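You operate a simulated robot arm through the tools that you are given. There is no shell and no other tool.

You are at the controls of a simulated robot arm. One attempt, no reset.

TASK
Swap the dotted bar in the marking machine for the yellow-banded bar.
Fine: lay the dotted bar on the table beside the machine; clamp the new one and wind to the first long line.

Only the result counts: the job must be done as asked and must still hold three seconds after the hand-in. Knocking over, shifting, dropping, spilling or breaking anything else fails it.

THE ROBOT
A 7-joint arm with a two-finger parallel gripper, fixed in place. Base frame: the origin is at the foot of the arm, x ahead of it, y to its left, z up. Units: m, rad, N and s.
With the tool pointing down near the work surface it reaches from about 0.44 to 0.92 m from the base axis. Its first joint turns from -2.496 to 2.496 rad. Payload 3 kg.
The TCP is the grasp point between the finger pads, 0.03 m short of the fingertips. In the tool frame z runs along the fingers and y along their closing line. The gripper opens to 0.094 m. The fingers are 0.028 m wide and 0.01 m thick; the gripper's body (0.05 by 0.096 m) begins 0.055 m behind the TCP.
Orientation is that of the tool frame in the base frame, as a unit quaternion [w, x, y, z]. With the fingers straight down and closing along the base's y, the tool's x points along the base's -x, its y along +y and its z along -z.

THE INTERFACE
- The arm moves only by the tool servo_tool. Its argument "plan" is a list of rows, each an object (a shift or turn left out is 0, a gripper value left out holds the last) with "rotation": the turn, a rotation vector about the tool's x, y, z in rad, a list of three; "delta_pos": the shift along the tool's x, y, z in m, a list of three; "jaw": the opening, from 0 (shut) to 1 (fully open). In form: [{"rotation": [ax, ay, az], "delta_pos": [tx, ty, tz], "jaw": jaw}, ...]. A call has 1 to 20 rows; each row shifts and turns the commanded pose from where the row before left it, along the tool's axes as they then stand. Each row takes 0.2 s and may step no farther than 0.05 m and 0.15 rad from the row before; otherwise, or with a gripper value out of range, the whole call is refused. Where a pose cannot be reached the arm comes as near as it can. A force on the tool above 80 N (or 10 N above the force at the start of the call, whichever is more), or a blocked arm, ends the call early, and 0.2 s more pass. The fingers move at their own pace (about 0.072 m/s each) and stop on an object; they squeeze with about 39 N. The grip force told is the motor's: it shows also when the fingers shut on nothing. Time passes only in rows, and 0.2 s behind the last, so rows that do not move let the fingers close. It gives the time, the measured TCP pose, the force on the tool (base axes), the opening and the grip force at its end, in the units of the frame above (readings bear some noise), with the torque about the TCP (base axes, N m) and any sound that the robot's microphone picked up, and new pictures: "views" is both (left out), scene, wrist or none.
- Cameras (640 x 400 px; columns grow to the right, rows downward): "scene" is fixed at [0.0476, 0.4957, 1.5824]; the picture's right is [-0.56, -0.83, 0.00], its down [-0.48, 0.33, -0.81] and it looks along [0.67, -0.46, -0.58] (base axes); focal length 326 px, centre (320, 200). "wrist" rides on the gripper at [0.076, 0.014, -0.102] in the tool frame; the picture's right is [-0.18, 0.98, 0.00], its down [-0.75, -0.14, -0.64] and it looks along [-0.63, -0.12, 0.77] (tool axes); focal length 243 px, centre (320, 200). There is no depth. A picture from a camera that has moved, and an enlarged one, comes with that camera's place and axes in the base frame and with its lens. The place of the scene camera against the robot may be out by one fixed shift of up to 0.012 m in any direction.
- enlarge(camera, box): a new picture of the part [left, top, right, bottom] of that camera's present view, enlarged. It takes no simulated time.
- sign_off(): hands the job in; it is judged then, once.

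Nothing tells you positions but the pictures and the camera data. Unless the task says otherwise, let go and move clear before handing in.

The tools are called after "Call:" by a JSON object that holds its "op" and its "data". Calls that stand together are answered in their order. servo_tool: Moves the arm, as the interface text tells. Its arguments: {"type":"object","properties":{"plan":{"type":"array"},"views":{"type":"string","enum":["both","scene","wrist","none"]}},"required":["plan"]} The other tools are called the same way: enlarge (camera, box) takes an enlarged picture of a part of a camera's view; sign_off () hands the job in.

At the start:

```text
t: 0.0
position: [0.4402, 0.0925, 1.2937]
orientation: [0.0, 0.0, 1.0, 0.001]
contact_force: [0.0, -0.3, -0.4]
ft_torque: [0.03, 0.0, 0.05]
grip_width: 0.0938
gripper_force: 0.1
```

scene: 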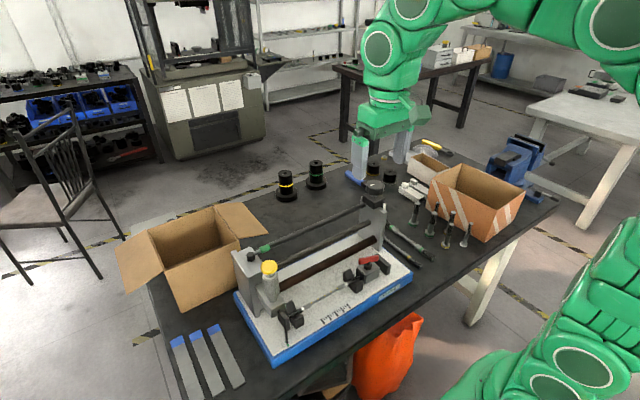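
wrist: 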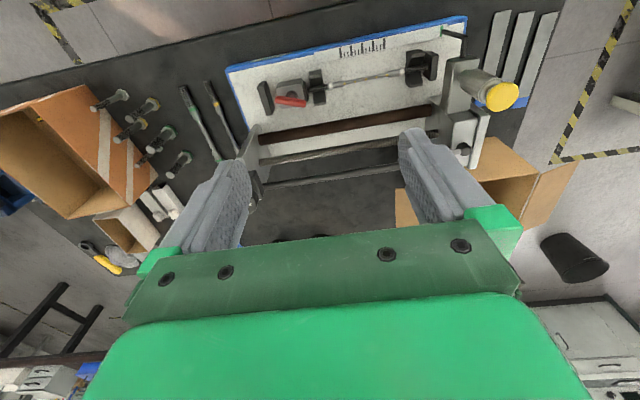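

I see a workbench with a blue-edged marking machine holding a rod, plus two cardboard boxes, bolts and black cylinders, some with yellow bands. I'll enlarge the pictures to identify the parts before moving.

Call:
{"op": "enlarge", "data": {"camera": "scene", "box": [220, 170, 420, 370]}}

Call:
{"op": "enlarge", "data": {"camera": "scene", "box": [340, 120, 540, 270]}}

Call:
{"op": "enlarge", "data": {"camera": "wrist", "box": [210, 10, 530, 210]}}

Call:
{"op": "enlarge", "data": {"camera": "wrist", "box": [60, 70, 260, 280]}}

Call:
{"op": "enlarge", "data": {"camera": "scene", "box": [260, 140, 360, 210]}}

```text
2.00 times, centred on (320, 270) of scene
camera zoom: at [0.0476, 0.4957, 1.5824], right [-0.56, -0.83, 0.0], down [-0.48, 0.33, -0.81], along [0.67, -0.46, -0.58], focal length 652 px, centre (320, 60)
```

zoom: 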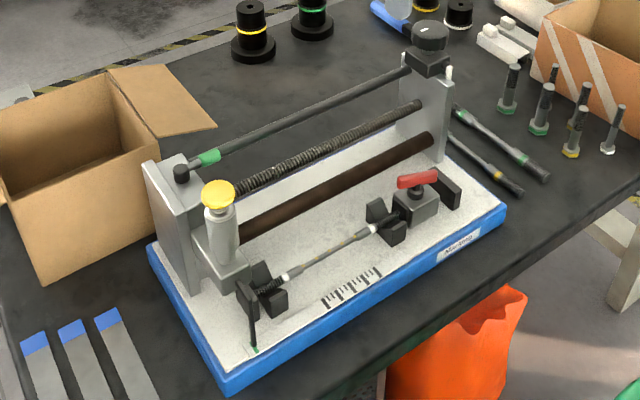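

```text
2.67 times, centred on (440, 195) of scene
camera zoom: at [0.0476, 0.4957, 1.5824], right [-0.56, -0.83, 0.0], down [-0.48, 0.33, -0.81], along [0.67, -0.46, -0.58], focal length 869 px, centre (0, 213)
```

zoom: 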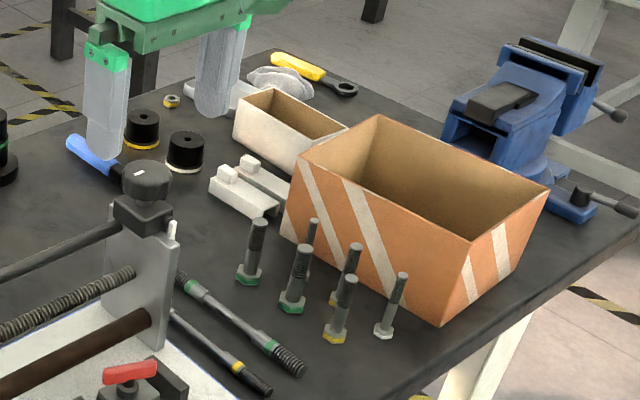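

```text
2.00 times, centred on (370, 110) of wrist
camera zoom: at [0.3633, 0.1075, 1.3955], right [0.18, 0.98, 0.0], down [0.75, -0.14, 0.64], along [0.63, -0.12, -0.77], focal length 485 px, centre (220, 380)
```

zoom: 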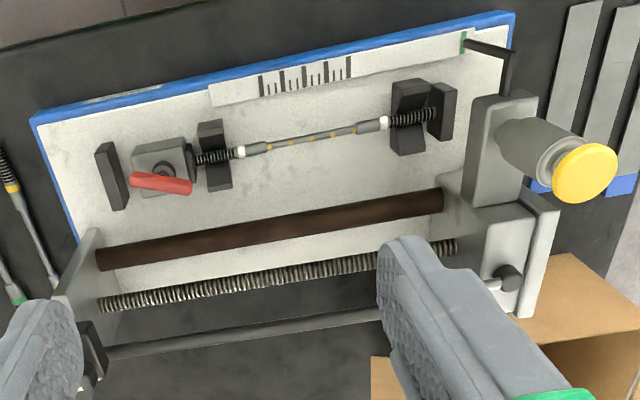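

```text
1.90 times, centred on (160, 175) of wrist
camera zoom: at [0.3633, 0.1075, 1.3955], right [0.18, 0.98, 0.0], down [0.75, -0.14, 0.64], along [0.63, -0.12, -0.77], focal length 462 px, centre (625, 248)
```

zoom: 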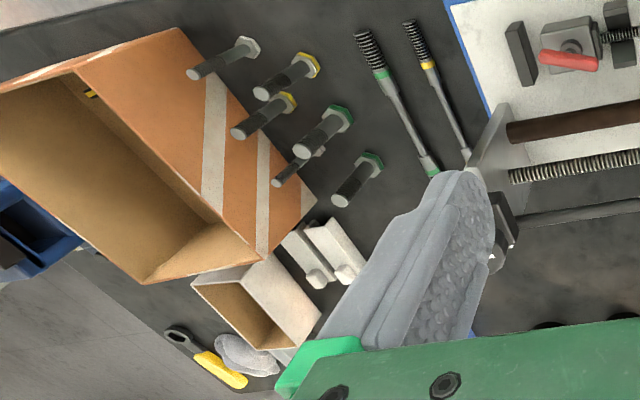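

```text
5.71 times, centred on (310, 175) of scene
camera zoom: at [0.0476, 0.4957, 1.5824], right [-0.56, -0.83, 0.0], down [-0.48, 0.33, -0.81], along [0.67, -0.46, -0.58], focal length 1862 px, centre (377, 343)
```

zoom: 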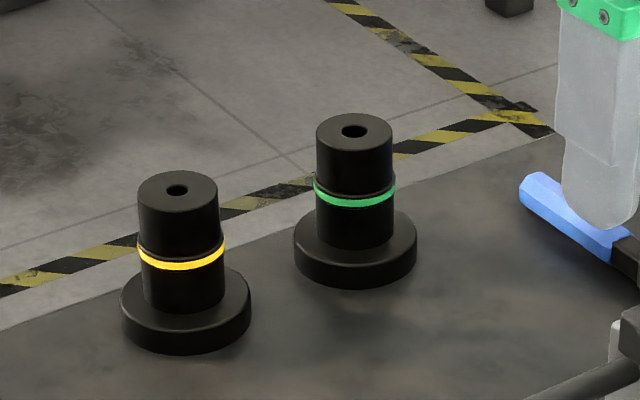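

I take the machine to lie along y at about x 0.43–0.65, with its scale facing the robot. The candidate bars seem to lie on its -y side, so I'll enlarge more details.

Call:
{"op": "enlarge", "data": {"camera": "wrist", "box": [400, 20, 540, 170]}}

Call:
{"op": "enlarge", "data": {"camera": "wrist", "box": [250, 30, 450, 130]}}

Call:
{"op": "enlarge", "data": {"camera": "wrist", "box": [170, 70, 270, 220]}}

Call:
{"op": "enlarge", "data": {"camera": "scene", "box": [225, 235, 305, 295]}}

Call:
{"op": "enlarge", "data": {"camera": "scene", "box": [340, 165, 440, 275]}}

Call:
{"op": "enlarge", "data": {"camera": "scene", "box": [260, 260, 390, 360]}}

```text
2.67 times, centred on (470, 95) of wrist
camera zoom: at [0.3633, 0.1075, 1.3955], right [0.18, 0.98, 0.0], down [0.75, -0.14, 0.64], along [0.63, -0.12, -0.77], focal length 647 px, centre (-80, 480)
```

zoom: 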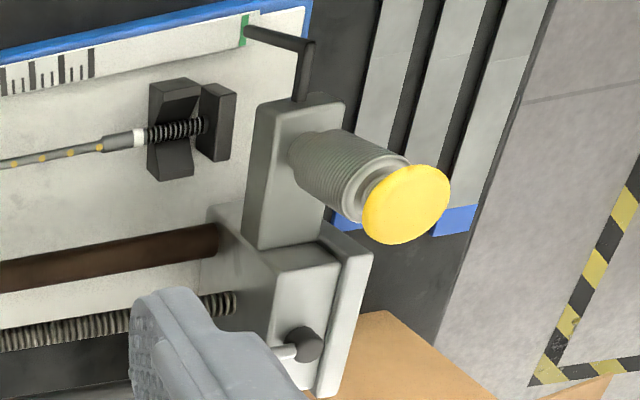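

```text
3.20 times, centred on (350, 80) of wrist
camera zoom: at [0.3633, 0.1075, 1.3955], right [0.18, 0.98, 0.0], down [0.75, -0.14, 0.64], along [0.63, -0.12, -0.77], focal length 776 px, centre (224, 584)
```

zoom: 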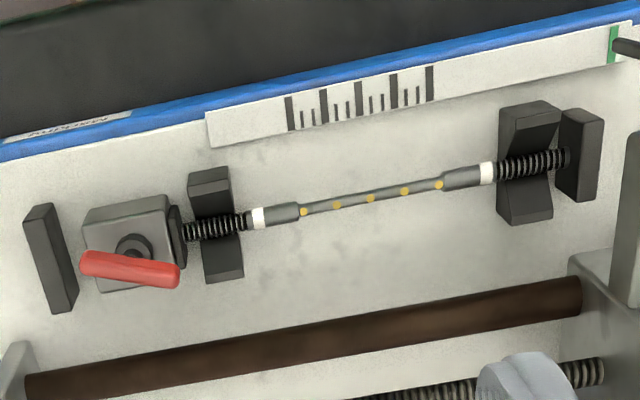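

```text
2.67 times, centred on (220, 145) of wrist
camera zoom: at [0.3633, 0.1075, 1.3955], right [0.18, 0.98, 0.0], down [0.75, -0.14, 0.64], along [0.63, -0.12, -0.77], focal length 647 px, centre (587, 347)
```

zoom: 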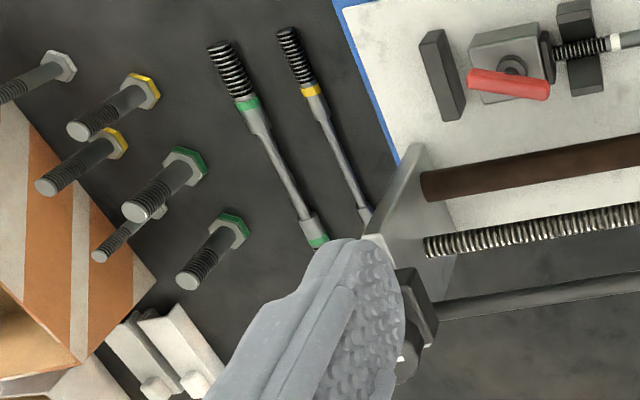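

```text
6.67 times, centred on (265, 265) of scene
camera zoom: at [0.0476, 0.4957, 1.5824], right [-0.56, -0.83, 0.0], down [-0.48, 0.33, -0.81], along [0.67, -0.46, -0.58], focal length 2172 px, centre (687, -233)
```

zoom: 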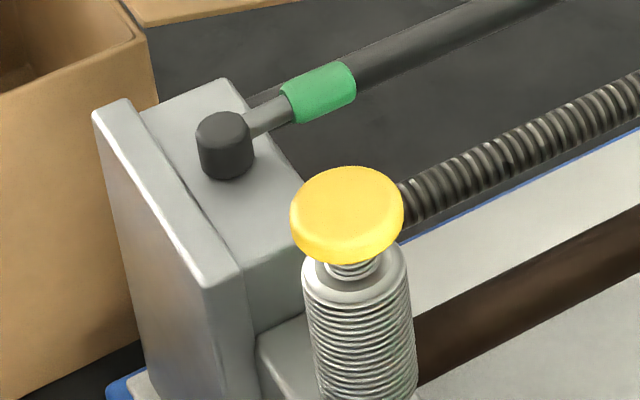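

```text
3.64 times, centred on (390, 220) of scene
camera zoom: at [0.0476, 0.4957, 1.5824], right [-0.56, -0.83, 0.0], down [-0.48, 0.33, -0.81], along [0.67, -0.46, -0.58], focal length 1185 px, centre (66, 127)
```

zoom: 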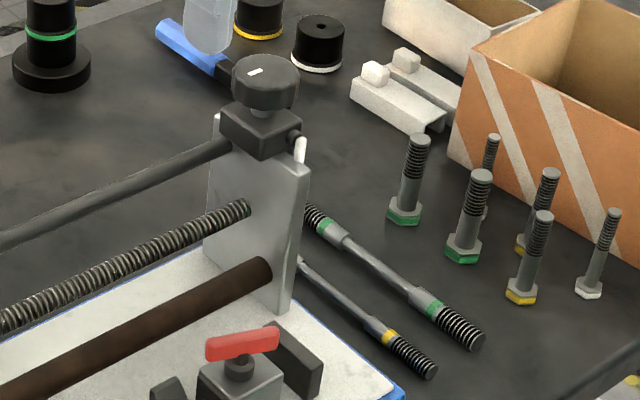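

```text
4.00 times, centred on (325, 310) of scene
camera zoom: at [0.0476, 0.4957, 1.5824], right [-0.56, -0.83, 0.0], down [-0.48, 0.33, -0.81], along [0.67, -0.46, -0.58], focal length 1303 px, centre (300, -240)
```

zoom: 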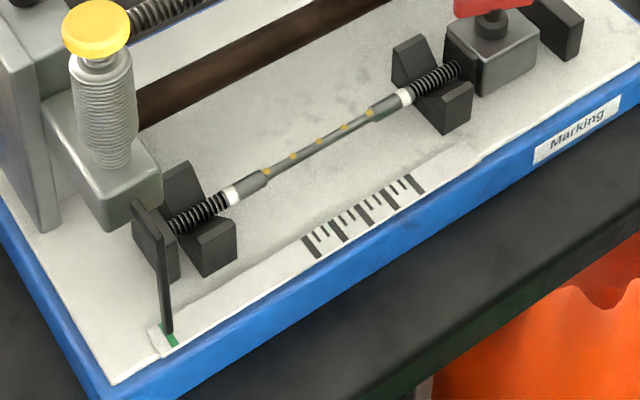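

The machine is aligned with y, with the scale at about x 0.452 and z 0.85, the green home mark at y≈0.316 and long lines from y≈0.214 to 0.130. The carriage and pointer sit at home, so I'll go lower to look at the clamp, the knob and the bars on the -y side.

Call:
{"op": "servo_tool", "data": {"plan": [{"delta_pos": [0.005, -0.02, 0.03], "jaw": 1}, {"delta_pos": [0.005, -0.03, 0.04]}, {"delta_pos": [0.005, -0.03, 0.04]}, {"delta_pos": [0.005, -0.03, 0.03]}, {}]}}

```text
refused: row 2 steps farther than a row can; nothing moved
```

Nothing moved, because a step was too long. I'll resend with smaller steps.

Call:
{"op": "servo_tool", "data": {"plan": [{"delta_pos": [0.004, -0.02, 0.025], "jaw": 1}, {"delta_pos": [0.004, -0.025, 0.03]}, {"delta_pos": [0.004, -0.025, 0.03]}, {"delta_pos": [0.004, -0.025, 0.03]}, {"delta_pos": [0.004, -0.01, 0.025]}, {}]}}

```text
t: 1.4
position: [0.4201, -0.0135, 1.1527]
orientation: [0.0, 0.0, 1.0, 0.0]
contact_force: [0.1, 0.1, 0.2]
ft_torque: [0.0, 0.02, 0.01]
grip_width: 0.0939
gripper_force: 0.0
camera wrist: at [0.3433, 0.0022, 1.2554], right [0.18, 0.98, 0.0], down [0.75, -0.14, 0.64], along [0.63, -0.12, -0.77], focal length 243 px, centre (320, 200)
```

scene: 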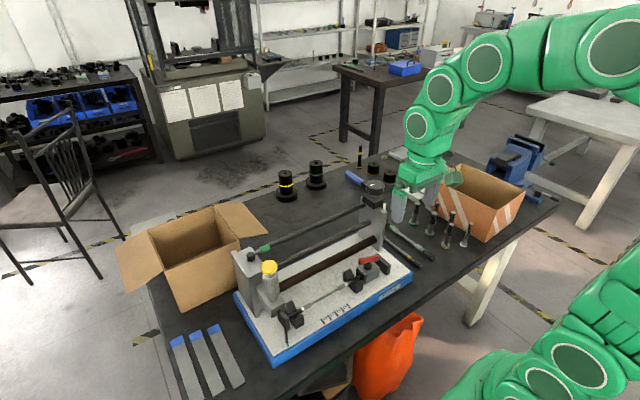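
wrist: 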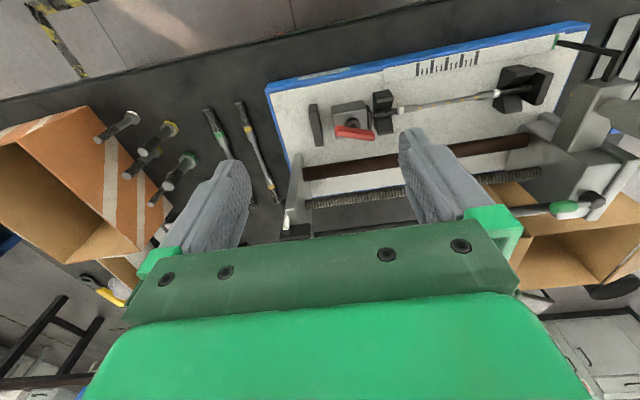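

The yellow-banded bar is now visible, lying on the table just off the machine's -y end. I'll enlarge it, the clamp and the crank area.

Call:
{"op": "enlarge", "data": {"camera": "wrist", "box": [180, 90, 310, 240]}}

Call:
{"op": "enlarge", "data": {"camera": "wrist", "box": [290, 60, 420, 160]}}

Call:
{"op": "enlarge", "data": {"camera": "wrist", "box": [480, 30, 640, 250]}}

Call:
{"op": "enlarge", "data": {"camera": "scene", "box": [350, 150, 450, 280]}}

```text
2.67 times, centred on (245, 165) of wrist
camera zoom: at [0.3433, 0.0022, 1.2554], right [0.18, 0.98, 0.0], down [0.75, -0.14, 0.64], along [0.63, -0.12, -0.77], focal length 647 px, centre (520, 293)
```

zoom: 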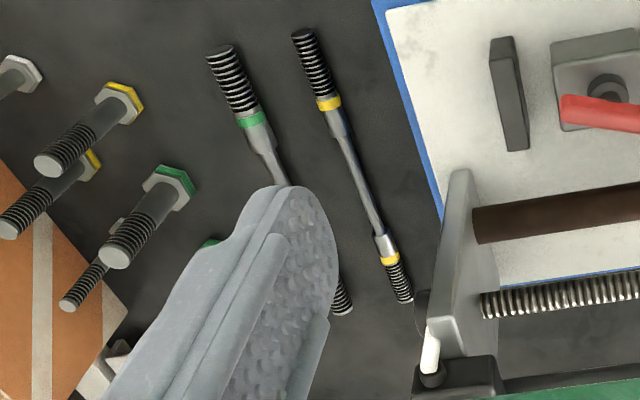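

```text
4.00 times, centred on (355, 110) of wrist
camera zoom: at [0.3433, 0.0022, 1.2554], right [0.18, 0.98, 0.0], down [0.75, -0.14, 0.64], along [0.63, -0.12, -0.77], focal length 970 px, centre (180, 560)
```

zoom: 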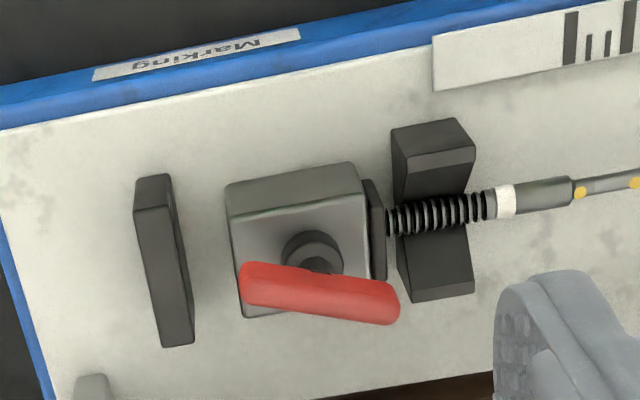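

```text
1.82 times, centred on (560, 140) of wrist
camera zoom: at [0.3433, 0.0022, 1.2554], right [0.18, 0.98, 0.0], down [0.75, -0.14, 0.64], along [0.63, -0.12, -0.77], focal length 441 px, centre (-116, 309)
```

zoom: 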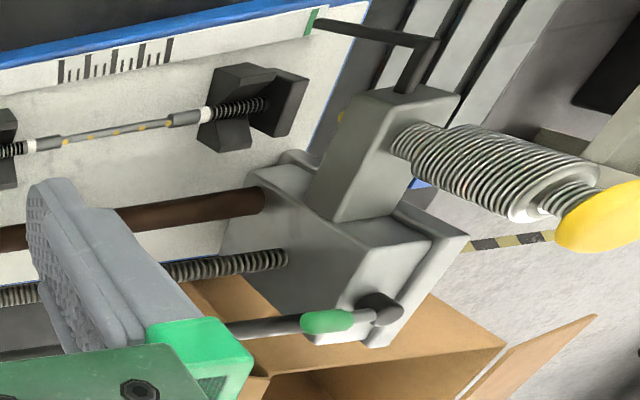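

```text
3.08 times, centred on (400, 215) of scene
camera zoom: at [0.0476, 0.4957, 1.5824], right [-0.56, -0.83, 0.0], down [-0.48, 0.33, -0.81], along [0.67, -0.46, -0.58], focal length 1002 px, centre (74, 154)
```

zoom: 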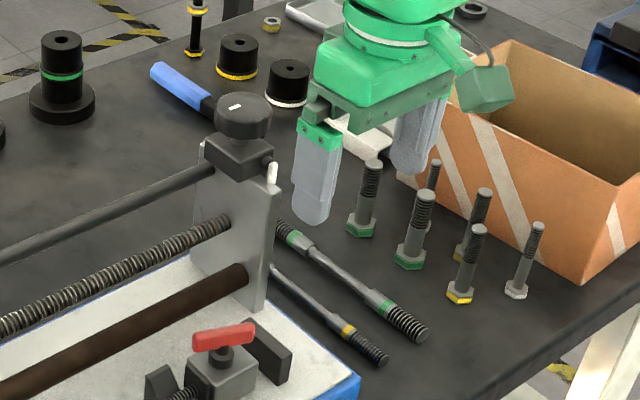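

The yellow-banded bar has two yellow bands and threaded ends. Next I'll look down on the black knob and gearbox at about (0.58, -0.09, 1.03), keeping well above it.

Call:
{"op": "servo_tool", "data": {"plan": [{"delta_pos": [-0.03, -0.01, -0.01], "jaw": 1}, {"delta_pos": [-0.04, -0.02, -0.01]}, {"delta_pos": [-0.04, -0.02, -0.01]}, {"delta_pos": [-0.03, -0.01, 0]}, {}]}}

Call:
{"op": "enlarge", "data": {"camera": "wrist", "box": [200, 40, 440, 220]}}

```text
t: 2.6
position: [0.5605, -0.0728, 1.1849]
orientation: [0.0, -0.001, 1.0, 0.0]
contact_force: [0.1, -0.8, -0.3]
ft_torque: [-0.01, 0.0, 0.02]
grip_width: 0.0939
gripper_force: 0.0
camera wrist: at [0.4846, -0.0582, 1.2859], right [0.18, 0.98, 0.0], down [0.75, -0.14, 0.64], along [0.63, -0.12, -0.77], focal length 243 px, centre (320, 200)
```

scene: 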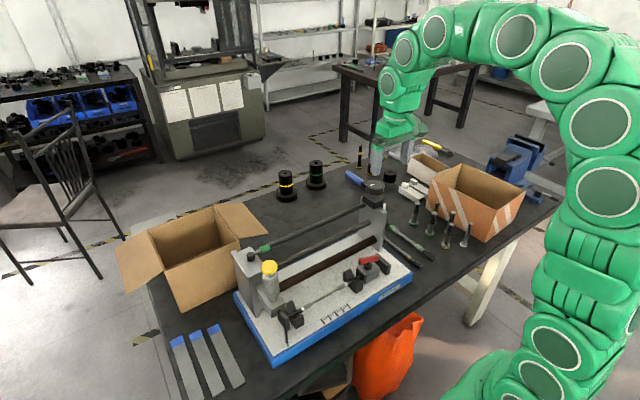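
wrist: 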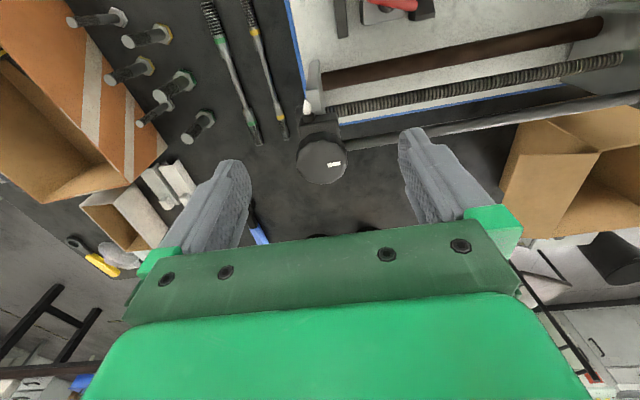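

```text
2.22 times, centred on (320, 130) of wrist
camera zoom: at [0.4846, -0.0582, 1.2859], right [0.18, 0.98, 0.0], down [0.75, -0.14, 0.64], along [0.63, -0.12, -0.77], focal length 539 px, centre (320, 356)
```

zoom: 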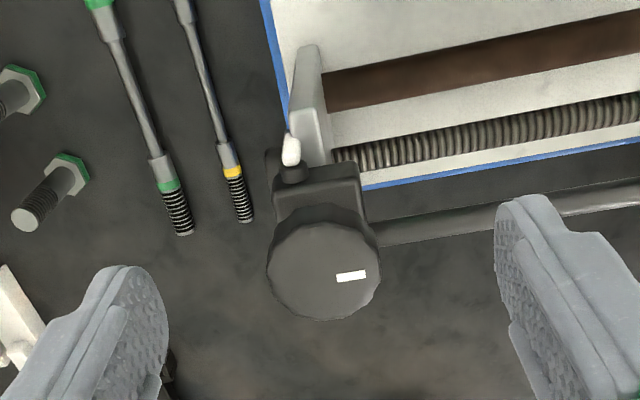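

The knob is about 0.05 m across, with its top centre near (0.608, -0.081, 1.07), and there is a small white-tipped lever on the gearbox's near side at about (0.569, -0.089, 1.025). Next I'll look at the carriage end on the +y side.

Call:
{"op": "servo_tool", "data": {"plan": [{"delta_pos": [0, 0.04, -0.01]}, {"delta_pos": [0, 0.045, 0]}, {"delta_pos": [0, 0.045, 0]}, {"delta_pos": [0, 0.045, 0]}, {"delta_pos": [0, 0.045, 0]}, {"delta_pos": [0, 0.045, 0]}, {"delta_pos": [0, 0.045, 0]}, {"delta_pos": [0, 0.045, 0]}, {"delta_pos": [0, 0.035, 0]}, {}]}}

Call:
{"op": "enlarge", "data": {"camera": "wrist", "box": [220, 0, 420, 200]}}

```text
t: 4.8
position: [0.5597, 0.3185, 1.1936]
orientation: [0.001, 0.0, 1.0, -0.001]
contact_force: [0.2, -0.1, 0.2]
ft_torque: [-0.02, 0.02, 0.01]
grip_width: 0.094
gripper_force: 0.0
camera wrist: at [0.4824, 0.3329, 1.2953], right [0.18, 0.98, 0.0], down [0.75, -0.14, 0.64], along [0.63, -0.12, -0.77], focal length 243 px, centre (320, 200)
```

scene: 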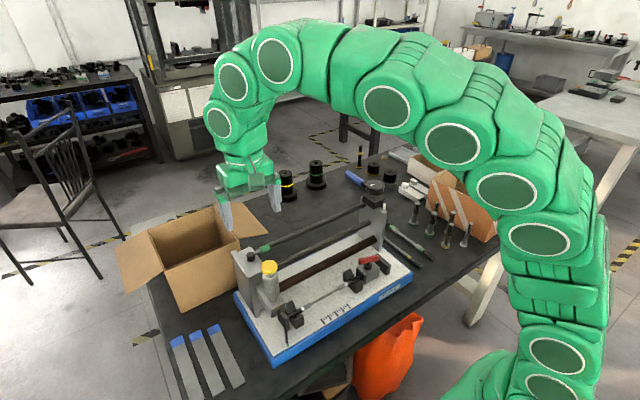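
wrist: 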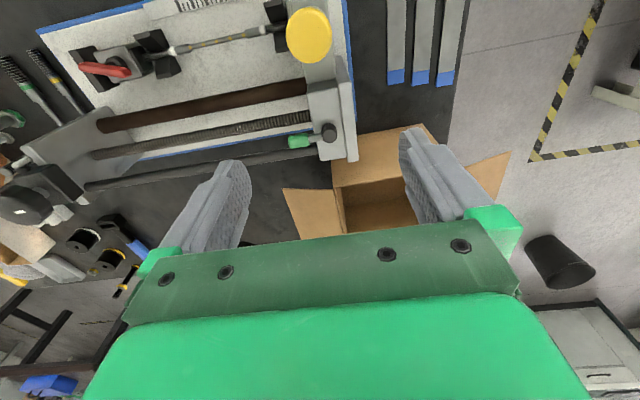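

```text
2.00 times, centred on (320, 100) of wrist
camera zoom: at [0.4824, 0.3329, 1.2953], right [0.18, 0.98, 0.0], down [0.75, -0.14, 0.64], along [0.63, -0.12, -0.77], focal length 485 px, centre (320, 400)
```

zoom: 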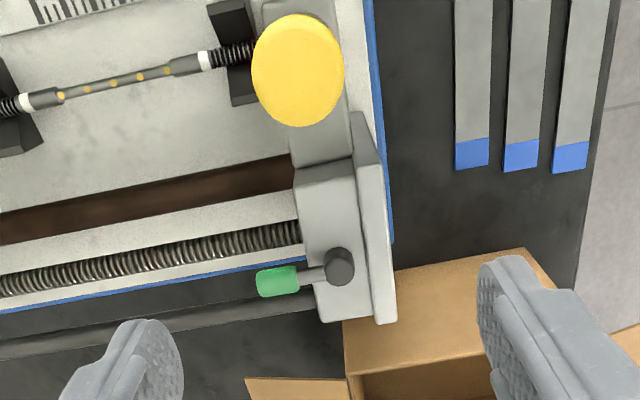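

The green-gripped part is a small lever pivoted on top of the carriage block, separate from the dark tie rod behind it. I'll now move above the red-lever clamp for a close look.

Call:
{"op": "servo_tool", "data": {"plan": [{"delta_pos": [0.01, -0.045, 0]}, {"delta_pos": [0.01, -0.045, 0]}, {"delta_pos": [0.01, -0.045, 0]}, {"delta_pos": [0.01, -0.045, 0]}, {"delta_pos": [0.02, -0.04, 0.01]}, {"delta_pos": [0.02, -0.03, 0.03]}, {"delta_pos": [0.01, -0.03, 0.03]}, {"delta_pos": [0, 0, 0.03]}, {}]}}

Call:
{"op": "enlarge", "data": {"camera": "wrist", "box": [220, 30, 420, 190]}}

```text
t: 6.8
position: [0.4703, 0.037, 1.0948]
orientation: [-0.001, 0.0, 1.0, 0.001]
contact_force: [-0.5, -0.3, -0.1]
ft_torque: [0.0, -0.01, -0.01]
grip_width: 0.094
gripper_force: 0.2
camera wrist: at [0.393, 0.0515, 1.1958], right [0.18, 0.98, 0.0], down [0.75, -0.14, 0.64], along [0.63, -0.12, -0.77], focal length 243 px, centre (320, 200)
```

scene: 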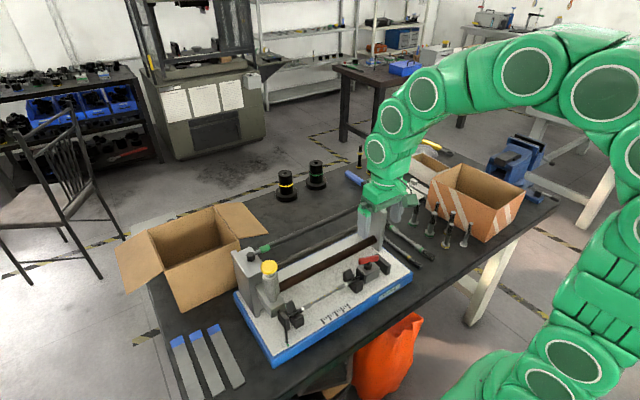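
wrist: 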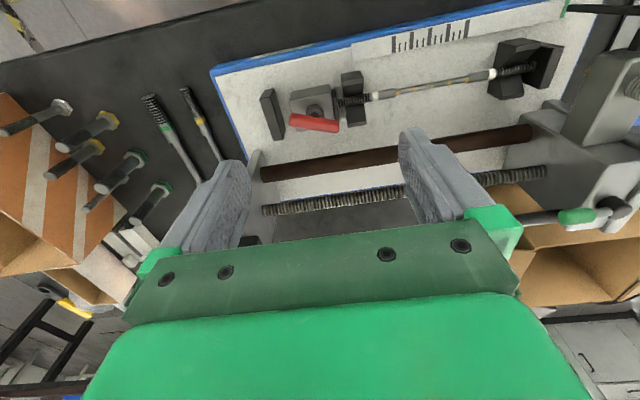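

```text
2.50 times, centred on (320, 110) of wrist
camera zoom: at [0.393, 0.0515, 1.1958], right [0.18, 0.98, 0.0], down [0.75, -0.14, 0.64], along [0.63, -0.12, -0.77], focal length 606 px, centre (320, 425)
```

zoom: 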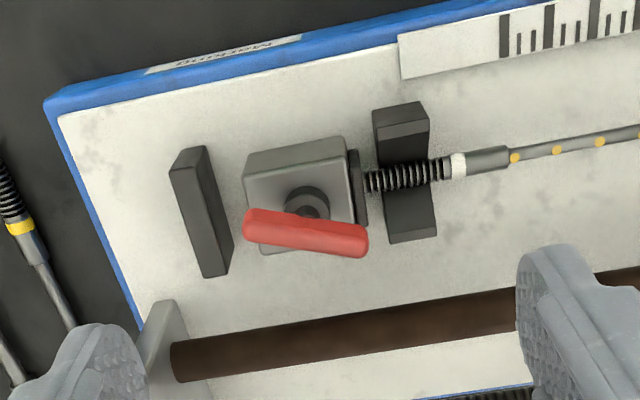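

The red lever is a bar of about 0.055 m centred near (0.502, 0.024, 0.922), turned about 16° from the y axis, on a vertical pivot in the clamp block. I'll tilt the wrist to see the clamp from the side.

Call:
{"op": "servo_tool", "data": {"plan": [{"delta_pos": [0.02, 0, -0.02], "rotation": [0, -0.12, 0]}, {"delta_pos": [0.02, 0, -0.01], "rotation": [0, -0.13, 0]}, {"delta_pos": [0.02, 0, 0], "rotation": [0, -0.13, 0]}, {"delta_pos": [0.02, 0, 0], "rotation": [0, -0.12, 0]}, {}]}}

Call:
{"op": "enlarge", "data": {"camera": "wrist", "box": [180, 0, 460, 180]}}

```text
t: 8.0
position: [0.3975, 0.0361, 1.1173]
orientation: [0.241, 0.001, 0.97, -0.002]
contact_force: [-0.2, 0.0, -0.7]
ft_torque: [0.0, 0.03, -0.01]
grip_width: 0.0937
gripper_force: 0.1
out of reach, approached as far as the arm can: row 4
camera wrist: at [0.2815, 0.0523, 1.1715], right [0.17, 0.98, 0.08], down [0.37, -0.14, 0.92], along [0.92, -0.12, -0.38], focal length 243 px, centre (320, 200)
```

scene: 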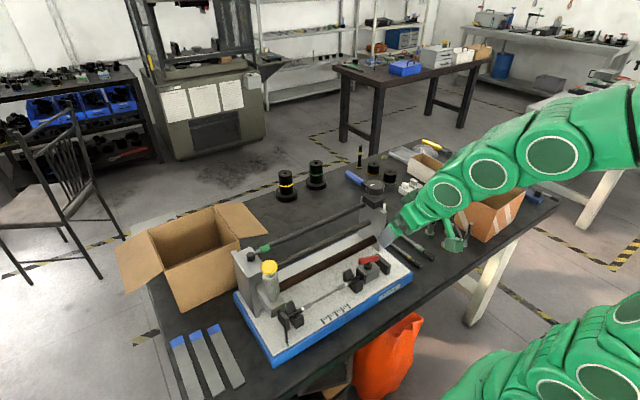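
wrist: 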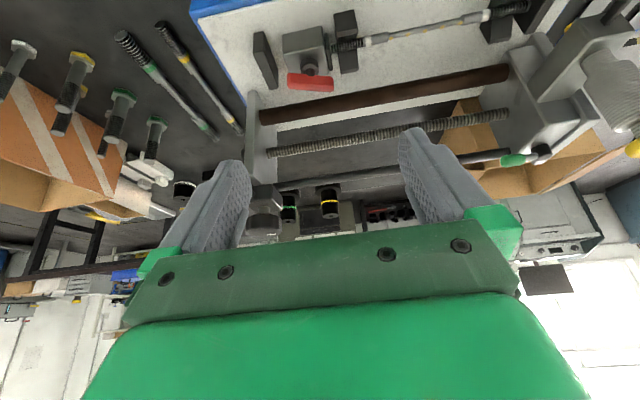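

```text
2.22 times, centred on (320, 90) of wrist
camera zoom: at [0.2815, 0.0523, 1.1715], right [0.17, 0.98, 0.08], down [0.37, -0.14, 0.92], along [0.92, -0.12, -0.38], focal length 539 px, centre (320, 444)
```

zoom: 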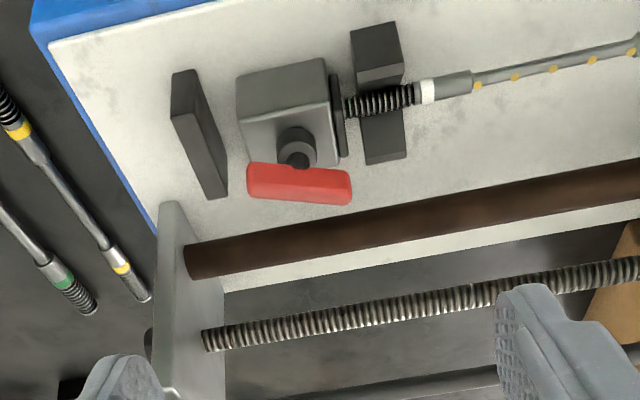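

Wrist-only triangulation puts the plate top at about z 0.849, the bar axis at x≈0.50, z≈0.872, the clamp block top at about 0.88, the lever at (0.502, 0.024, 0.922) and the guide bar at x≈0.556, z≈0.93. I'll straighten the tool and turn it so the fingers straddle the red lever.

Call:
{"op": "servo_tool", "data": {"plan": [{"rotation": [0, 0.12, 0]}, {"rotation": [0, 0.13, 0]}, {"rotation": [0, 0.12, 0]}, {"rotation": [0, 0.117, 0]}, {"delta_pos": [-0.03, 0, 0]}, {"delta_pos": [-0.03, 0, 0]}, {}], "views": "none"}}

```text
t: 9.6
position: [0.4574, 0.0374, 1.1172]
orientation: [0.007, 0.0, 1.0, -0.001]
contact_force: [0.7, 0.0, 0.5]
ft_torque: [-0.01, 0.02, -0.01]
grip_width: 0.094
gripper_force: 0.1
```

The tool is upright again. I'll move over the lever and turn the tool by -74° about its axis.

Call:
{"op": "servo_tool", "data": {"plan": [{"delta_pos": [-0.0446, -0.0134, 0], "rotation": [0, 0.014, 0]}, {"rotation": [0, 0, -0.1435]}, {"rotation": [0, 0, -0.1435]}, {"rotation": [0, 0, -0.1435]}, {"rotation": [0, 0, -0.1435]}, {"rotation": [0, 0, -0.1435]}, {"rotation": [0, 0, -0.1435]}, {"rotation": [0, 0, -0.1435]}, {"rotation": [0, 0, -0.1435]}, {"rotation": [0, 0, -0.1435]}, {"delta_pos": [0, 0, 0.04]}, {"delta_pos": [0, 0, 0.02]}, {}]}}

Call:
{"op": "enlarge", "data": {"camera": "wrist", "box": [160, 20, 480, 220]}}

```text
t: 12.4
position: [0.5018, 0.0248, 1.0569]
orientation: [-0.001, -0.602, 0.799, 0.0]
contact_force: [0.2, -0.3, 0.1]
ft_torque: [-0.01, 0.0, -0.01]
grip_width: 0.094
gripper_force: 0.1
camera wrist: at [0.4662, -0.045, 1.1582], right [-0.89, 0.45, 0.0], down [0.34, 0.69, 0.64], along [0.29, 0.57, -0.77], focal length 243 px, centre (320, 200)
```

scene: 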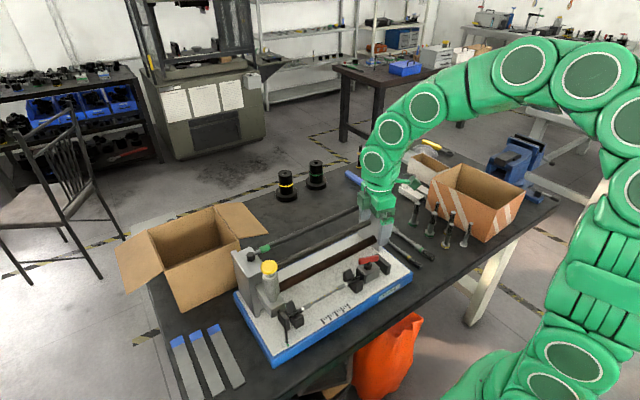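
wrist: 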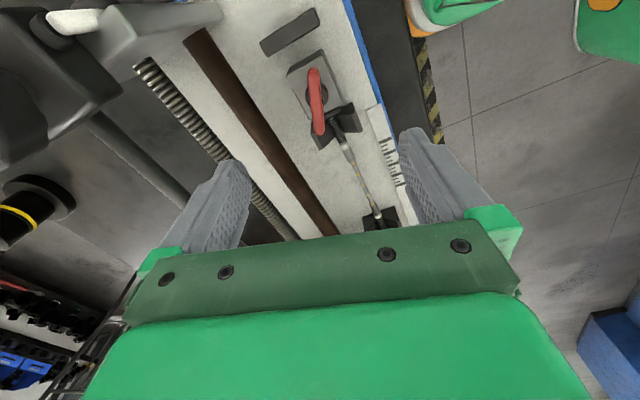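

```text
2.00 times, centred on (320, 120) of wrist
camera zoom: at [0.4662, -0.045, 1.1582], right [-0.89, 0.45, 0.0], down [0.34, 0.69, 0.64], along [0.29, 0.57, -0.77], focal length 485 px, centre (320, 360)
```

zoom: 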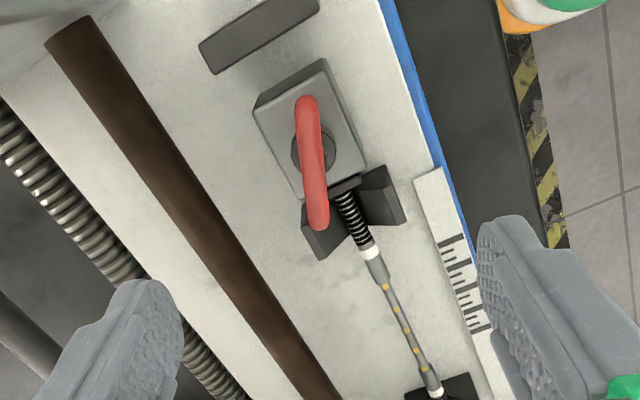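

The lever now reads as centred near (0.505, 0.0215) at about 20° from y, on its vertical pivot. I'll narrow the jaws so they clear the guide bar and descend around the lever.

Call:
{"op": "servo_tool", "data": {"plan": [{"jaw": 0.5, "delta_pos": [0.002, -0.0037, 0], "rotation": [0, 0, 0.05]}, {}, {"delta_pos": [0, 0, 0.04]}, {"delta_pos": [0, 0, 0.04]}, {}]}}

Call:
{"op": "enlarge", "data": {"camera": "wrist", "box": [200, 40, 440, 220]}}

```text
t: 13.6
position: [0.5059, 0.0217, 0.9769]
orientation: [0.0, -0.581, 0.814, 0.001]
contact_force: [0.0, 0.6, 0.4]
ft_torque: [-0.04, -0.01, 0.01]
grip_width: 0.047
gripper_force: 0.1
camera wrist: at [0.4663, -0.0457, 1.0784], right [-0.87, 0.49, 0.0], down [0.38, 0.67, 0.64], along [0.32, 0.56, -0.77], focal length 243 px, centre (320, 200)
```

scene: 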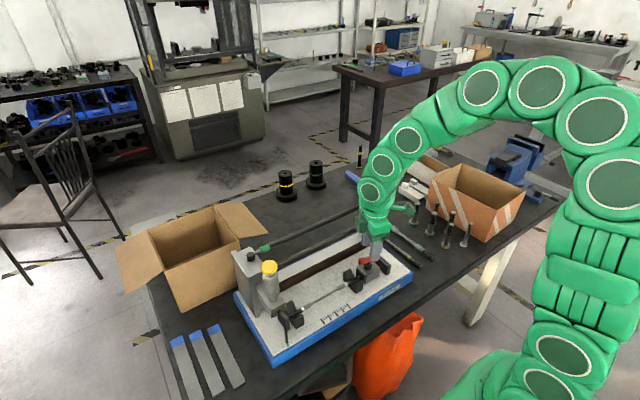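
wrist: 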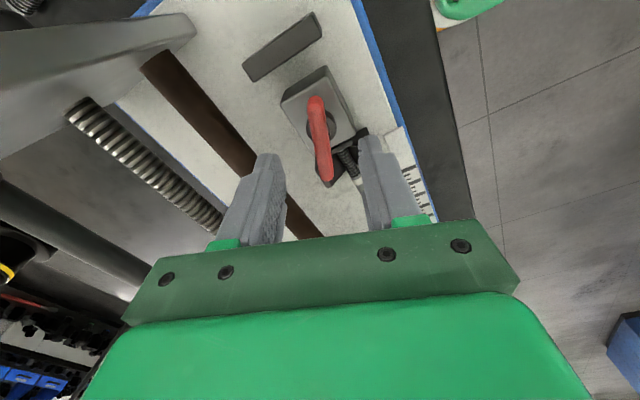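

```text
2.22 times, centred on (320, 130) of wrist
camera zoom: at [0.4663, -0.0457, 1.0784], right [-0.87, 0.49, 0.0], down [0.38, 0.67, 0.64], along [0.32, 0.56, -0.77], focal length 539 px, centre (320, 356)
```

zoom: 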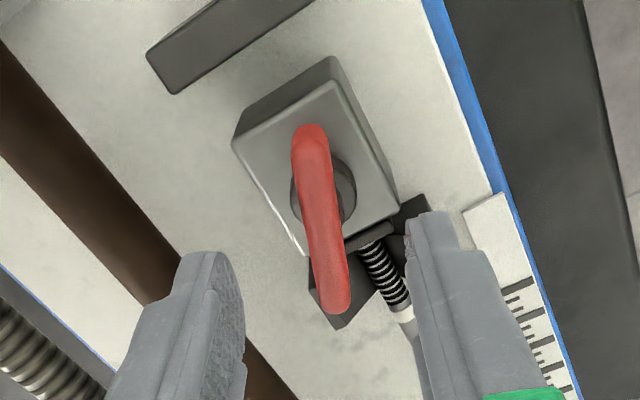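

The tool is aligned with the lever to within about 2 mm. I'll descend to about z 0.934 and close gently on it.

Call:
{"op": "servo_tool", "data": {"plan": [{"delta_pos": [0, 0.002, 0.02]}, {"delta_pos": [0, 0, 0.022]}, {}, {"jaw": 0.0}, {}, {}]}}

Call:
{"op": "enlarge", "data": {"camera": "wrist", "box": [200, 40, 440, 220]}}

```text
t: 15.0
position: [0.5044, 0.0213, 0.9347]
orientation: [0.001, -0.581, 0.814, 0.0]
contact_force: [26.7, -8.7, -14.4]
ft_torque: [-0.24, -0.48, -0.04]
grip_width: 0.0134
gripper_force: 45.0
camera wrist: at [0.4653, -0.0456, 1.0368], right [-0.87, 0.49, 0.0], down [0.38, 0.67, 0.64], along [0.32, 0.56, -0.77], focal length 243 px, centre (320, 200)
```

scene: 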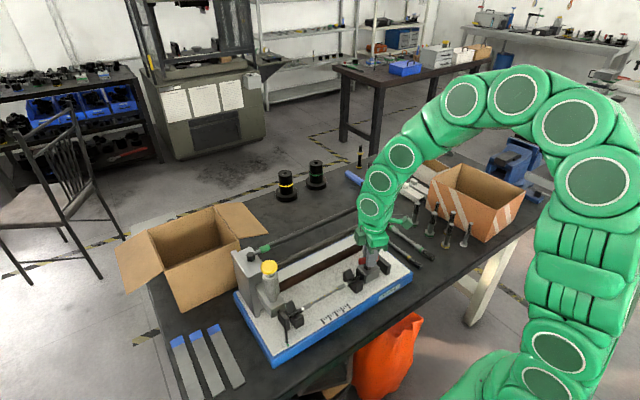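
wrist: 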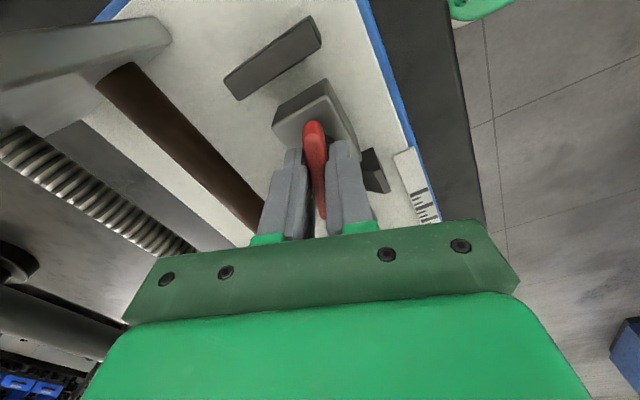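

```text
2.22 times, centred on (320, 130) of wrist
camera zoom: at [0.4653, -0.0456, 1.0368], right [-0.87, 0.49, 0.0], down [0.38, 0.67, 0.64], along [0.32, 0.56, -0.77], focal length 539 px, centre (320, 356)
```

zoom: 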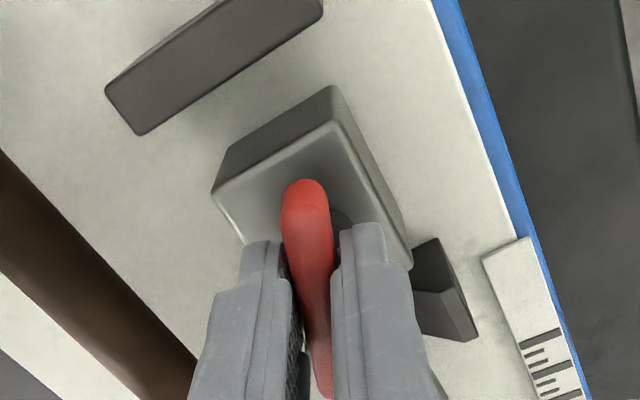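

I'm holding the red lever with the jaws at 13.4 mm, but a side force shows I'm slightly off centre. I'll recentre and read the force again.

Call:
{"op": "servo_tool", "data": {"plan": [{"delta_pos": [0, -0.001, 0]}, {}], "views": "none"}}

```text
t: 15.6
position: [0.5043, 0.0218, 0.9349]
orientation: [0.0, -0.582, 0.813, 0.0]
contact_force: [17.1, -2.2, -1.6]
ft_torque: [0.0, -0.74, -0.02]
grip_width: 0.0134
gripper_force: 45.3
```

The force has dropped. I'll try a small counter-clockwise turn seen from above, which normally loosens, and watch the torque and pictures.

Call:
{"op": "servo_tool", "data": {"plan": [{"rotation": [0, 0, -0.08]}, {"rotation": [0, 0, -0.08]}, {}], "views": "wrist"}}

Call:
{"op": "enlarge", "data": {"camera": "wrist", "box": [200, 40, 440, 220]}}

```text
t: 16.4
position: [0.5048, 0.0221, 0.9347]
orientation: [0.0, -0.645, 0.765, 0.0]
contact_force: [29.1, -4.1, -19.7]
ft_torque: [0.32, -1.12, -0.05]
grip_width: 0.013
gripper_force: 45.3
camera wrist: at [0.4769, -0.0511, 1.0368], right [-0.94, 0.35, 0.0], down [0.27, 0.72, 0.64], along [0.22, 0.6, -0.77], focal length 243 px, centre (320, 200)
```

wrist: 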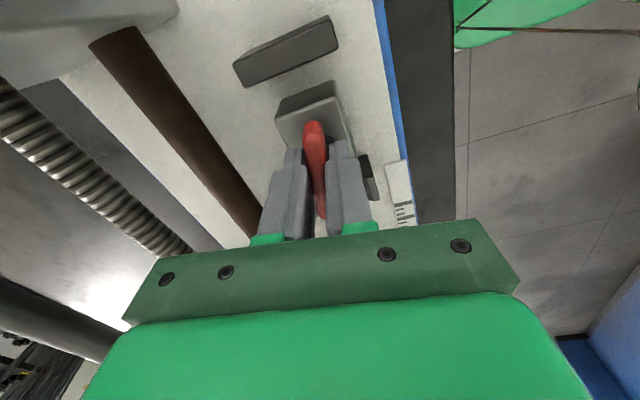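

```text
2.22 times, centred on (320, 130) of wrist
camera zoom: at [0.4769, -0.0511, 1.0368], right [-0.94, 0.35, 0.0], down [0.27, 0.72, 0.64], along [0.22, 0.6, -0.77], focal length 539 px, centre (320, 356)
```

zoom: 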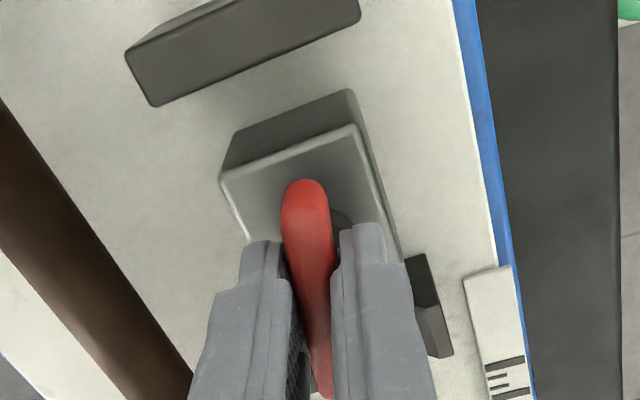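

The lever turned with the gripper and almost no torque. I'll recentre slightly and keep turning the same way.

Call:
{"op": "servo_tool", "data": {"plan": [{"delta_pos": [0, -0.001, 0], "rotation": [0, 0, -0.1]}, {"rotation": [0, 0, -0.1]}, {"rotation": [0, 0, -0.1]}, {"rotation": [0, 0, -0.1]}, {}], "views": "wrist"}}

Call:
{"op": "enlarge", "data": {"camera": "wrist", "box": [200, 40, 440, 220]}}

```text
t: 17.6
position: [0.5049, 0.0209, 0.9355]
orientation: [0.0, 0.784, -0.62, 0.0]
contact_force: [28.5, -4.8, -14.6]
ft_torque: [-0.23, -1.02, -0.03]
grip_width: 0.0135
gripper_force: 44.3
camera wrist: at [0.5085, -0.0559, 1.0369], right [-1.0, -0.05, 0.0], down [-0.04, 0.77, 0.64], along [-0.03, 0.64, -0.77], focal length 243 px, centre (320, 200)
```

wrist: 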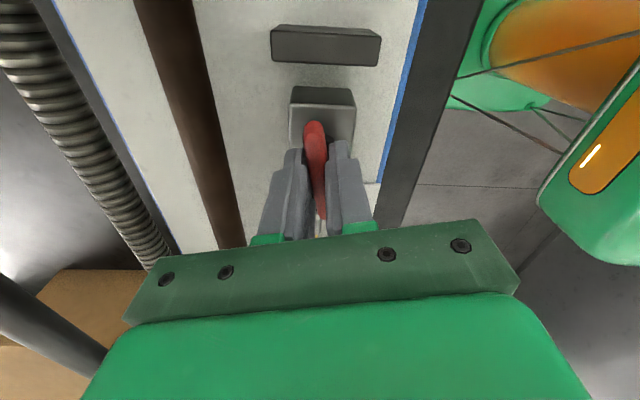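

```text
2.22 times, centred on (320, 130) of wrist
camera zoom: at [0.5085, -0.0559, 1.0369], right [-1.0, -0.05, 0.0], down [-0.04, 0.77, 0.64], along [-0.03, 0.64, -0.77], focal length 539 px, centre (320, 356)
```

zoom: 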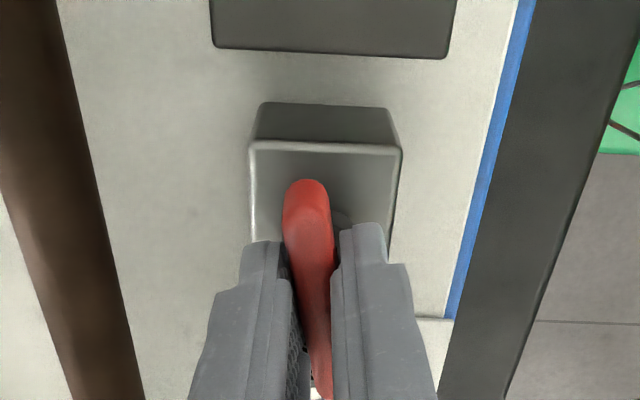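

The lever has swung through to about -13° and is still turning freely, and the clamp block hasn't moved. I'll check the plunger in the scene view.

Call:
{"op": "enlarge", "data": {"camera": "scene", "box": [320, 230, 420, 310]}}

```text
5.00 times, centred on (370, 270) of scene
camera zoom: at [0.0476, 0.4957, 1.5824], right [-0.56, -0.83, 0.0], down [-0.48, 0.33, -0.81], along [0.67, -0.46, -0.58], focal length 1629 px, centre (70, -150)
```

zoom: 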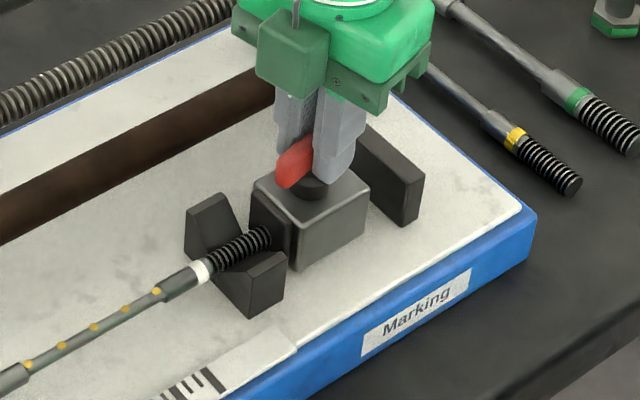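

The plunger plate sits right at the bar's threaded end. I'll keep turning the lever until I feel an end stop.

Call:
{"op": "servo_tool", "data": {"plan": [{"rotation": [0, 0, -0.1]}, {"rotation": [0, 0, -0.1]}, {"rotation": [0, 0, -0.1]}, {"rotation": [0, 0, -0.1]}, {}], "views": "none"}}

Call:
{"op": "enlarge", "data": {"camera": "scene", "box": [320, 230, 420, 310]}}

```text
t: 18.8
position: [0.506, 0.0198, 0.9352]
orientation: [-0.001, 0.892, -0.453, 0.0]
contact_force: [53.9, -7.9, -9.5]
ft_torque: [-0.37, -1.32, -0.16]
grip_width: 0.0134
gripper_force: 44.8
```

```text
5.00 times, centred on (370, 270) of scene
camera zoom: at [0.0476, 0.4957, 1.5824], right [-0.56, -0.83, 0.0], down [-0.48, 0.33, -0.81], along [0.67, -0.46, -0.58], focal length 1629 px, centre (70, -150)
```

zoom: 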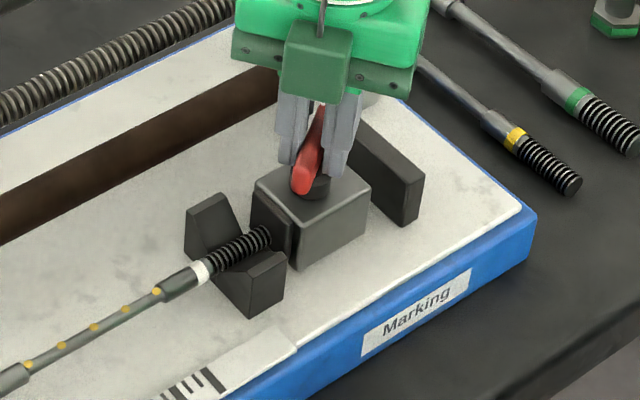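

Side force is building up in +x, so my turning centre is off the pivot. I'll shift +x a little and check.

Call:
{"op": "servo_tool", "data": {"plan": [{"delta_pos": [0.0012, -0.0016, 0]}, {}], "views": "none"}}

```text
t: 19.4
position: [0.5049, 0.0223, 0.936]
orientation: [0.001, 0.891, -0.453, -0.002]
contact_force: [16.1, -8.8, 25.5]
ft_torque: [-0.25, -0.6, 0.0]
grip_width: 0.0133
gripper_force: 45.0
```

The side force has dropped again. I'll continue turning the lever.

Call:
{"op": "servo_tool", "data": {"plan": [{"rotation": [0, 0, -0.1]}, {"rotation": [0, 0, -0.1]}, {"rotation": [0, 0, -0.1]}, {"rotation": [0, 0, -0.1]}, {}], "views": "none"}}

Call:
{"op": "enlarge", "data": {"camera": "scene", "box": [320, 230, 420, 310]}}

```text
t: 20.6
position: [0.5073, 0.0211, 0.9357]
orientation: [0.001, 0.964, -0.266, 0.001]
contact_force: [2.0, -16.2, 25.4]
ft_torque: [-0.58, -0.33, 0.03]
grip_width: 0.0133
gripper_force: 45.3
```

```text
5.00 times, centred on (370, 270) of scene
camera zoom: at [0.0476, 0.4957, 1.5824], right [-0.56, -0.83, 0.0], down [-0.48, 0.33, -0.81], along [0.67, -0.46, -0.58], focal length 1629 px, centre (70, -150)
```

zoom: 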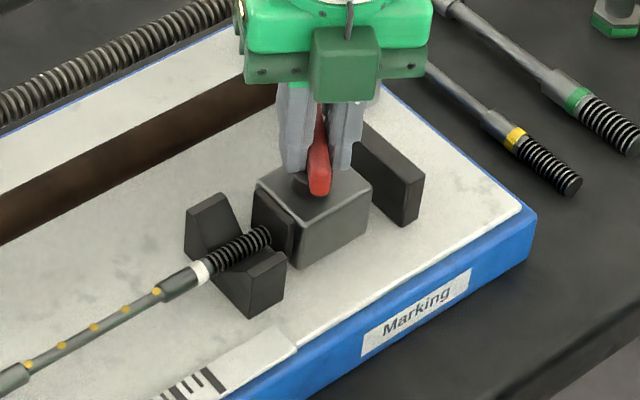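

Still no stop at about -59°, so I'll keep turning.

Call:
{"op": "servo_tool", "data": {"plan": [{"rotation": [0, 0, -0.1]}, {"rotation": [0, 0, -0.1]}, {"rotation": [0, 0, -0.1]}, {"rotation": [0, 0, -0.1]}, {}], "views": "wrist"}}

Call:
{"op": "enlarge", "data": {"camera": "scene", "box": [320, 230, 420, 310]}}

```text
t: 21.8
position: [0.5058, 0.0206, 0.9346]
orientation: [0.0, 0.998, -0.069, 0.0]
contact_force: [6.9, -27.2, 10.8]
ft_torque: [-0.65, 0.05, 0.02]
grip_width: 0.0134
gripper_force: 45.0
camera wrist: at [0.5796, -0.0034, 1.037], right [-0.32, -0.95, 0.0], down [-0.73, 0.24, 0.64], along [-0.61, 0.2, -0.77], focal length 243 px, centre (320, 200)
```

wrist: 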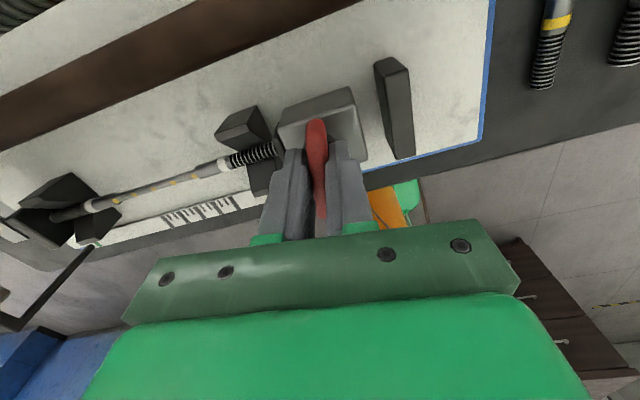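

```text
5.00 times, centred on (370, 270) of scene
camera zoom: at [0.0476, 0.4957, 1.5824], right [-0.56, -0.83, 0.0], down [-0.48, 0.33, -0.81], along [0.67, -0.46, -0.58], focal length 1629 px, centre (70, -150)
```

zoom: 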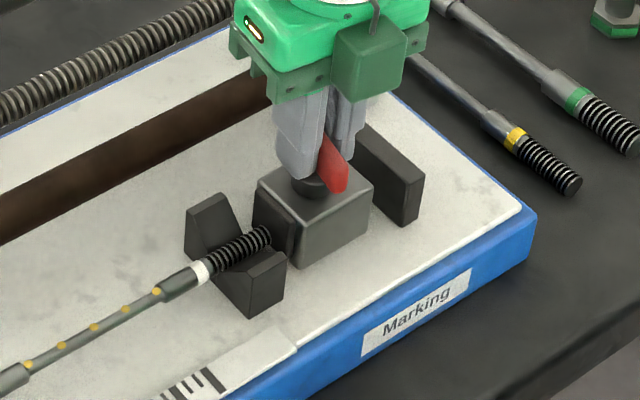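

The block seems to have crept about 2–3 mm toward -y as the lever turned, and it is pulling me that way. I'll follow it by 2 mm and read the force.

Call:
{"op": "servo_tool", "data": {"plan": [{"delta_pos": [0, 0.001, 0]}, {"delta_pos": [0, 0.001, 0]}, {}], "views": "none"}}

```text
t: 22.6
position: [0.5066, 0.02, 0.9362]
orientation: [0.0, 0.998, -0.07, 0.0]
contact_force: [10.0, -21.8, 4.9]
ft_torque: [-0.56, -0.64, 0.03]
grip_width: 0.0133
gripper_force: 45.2
```

Call:
{"op": "servo_tool", "data": {"plan": [{"delta_pos": [0, 0.0015, 0]}, {"delta_pos": [0, 0.0015, 0]}, {}], "views": "none"}}

Call:
{"op": "enlarge", "data": {"camera": "scene", "box": [320, 230, 420, 310]}}

```text
t: 23.4
position: [0.5069, 0.0167, 0.9364]
orientation: [0.0, 0.997, -0.071, 0.0]
contact_force: [23.6, -13.7, 3.9]
ft_torque: [-0.33, -0.76, 0.01]
grip_width: 0.0135
gripper_force: 45.0
```

```text
5.00 times, centred on (370, 270) of scene
camera zoom: at [0.0476, 0.4957, 1.5824], right [-0.56, -0.83, 0.0], down [-0.48, 0.33, -0.81], along [0.67, -0.46, -0.58], focal length 1629 px, centre (70, -150)
```

zoom: 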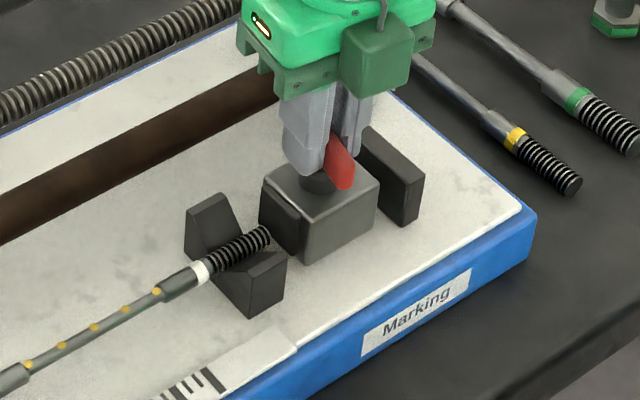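

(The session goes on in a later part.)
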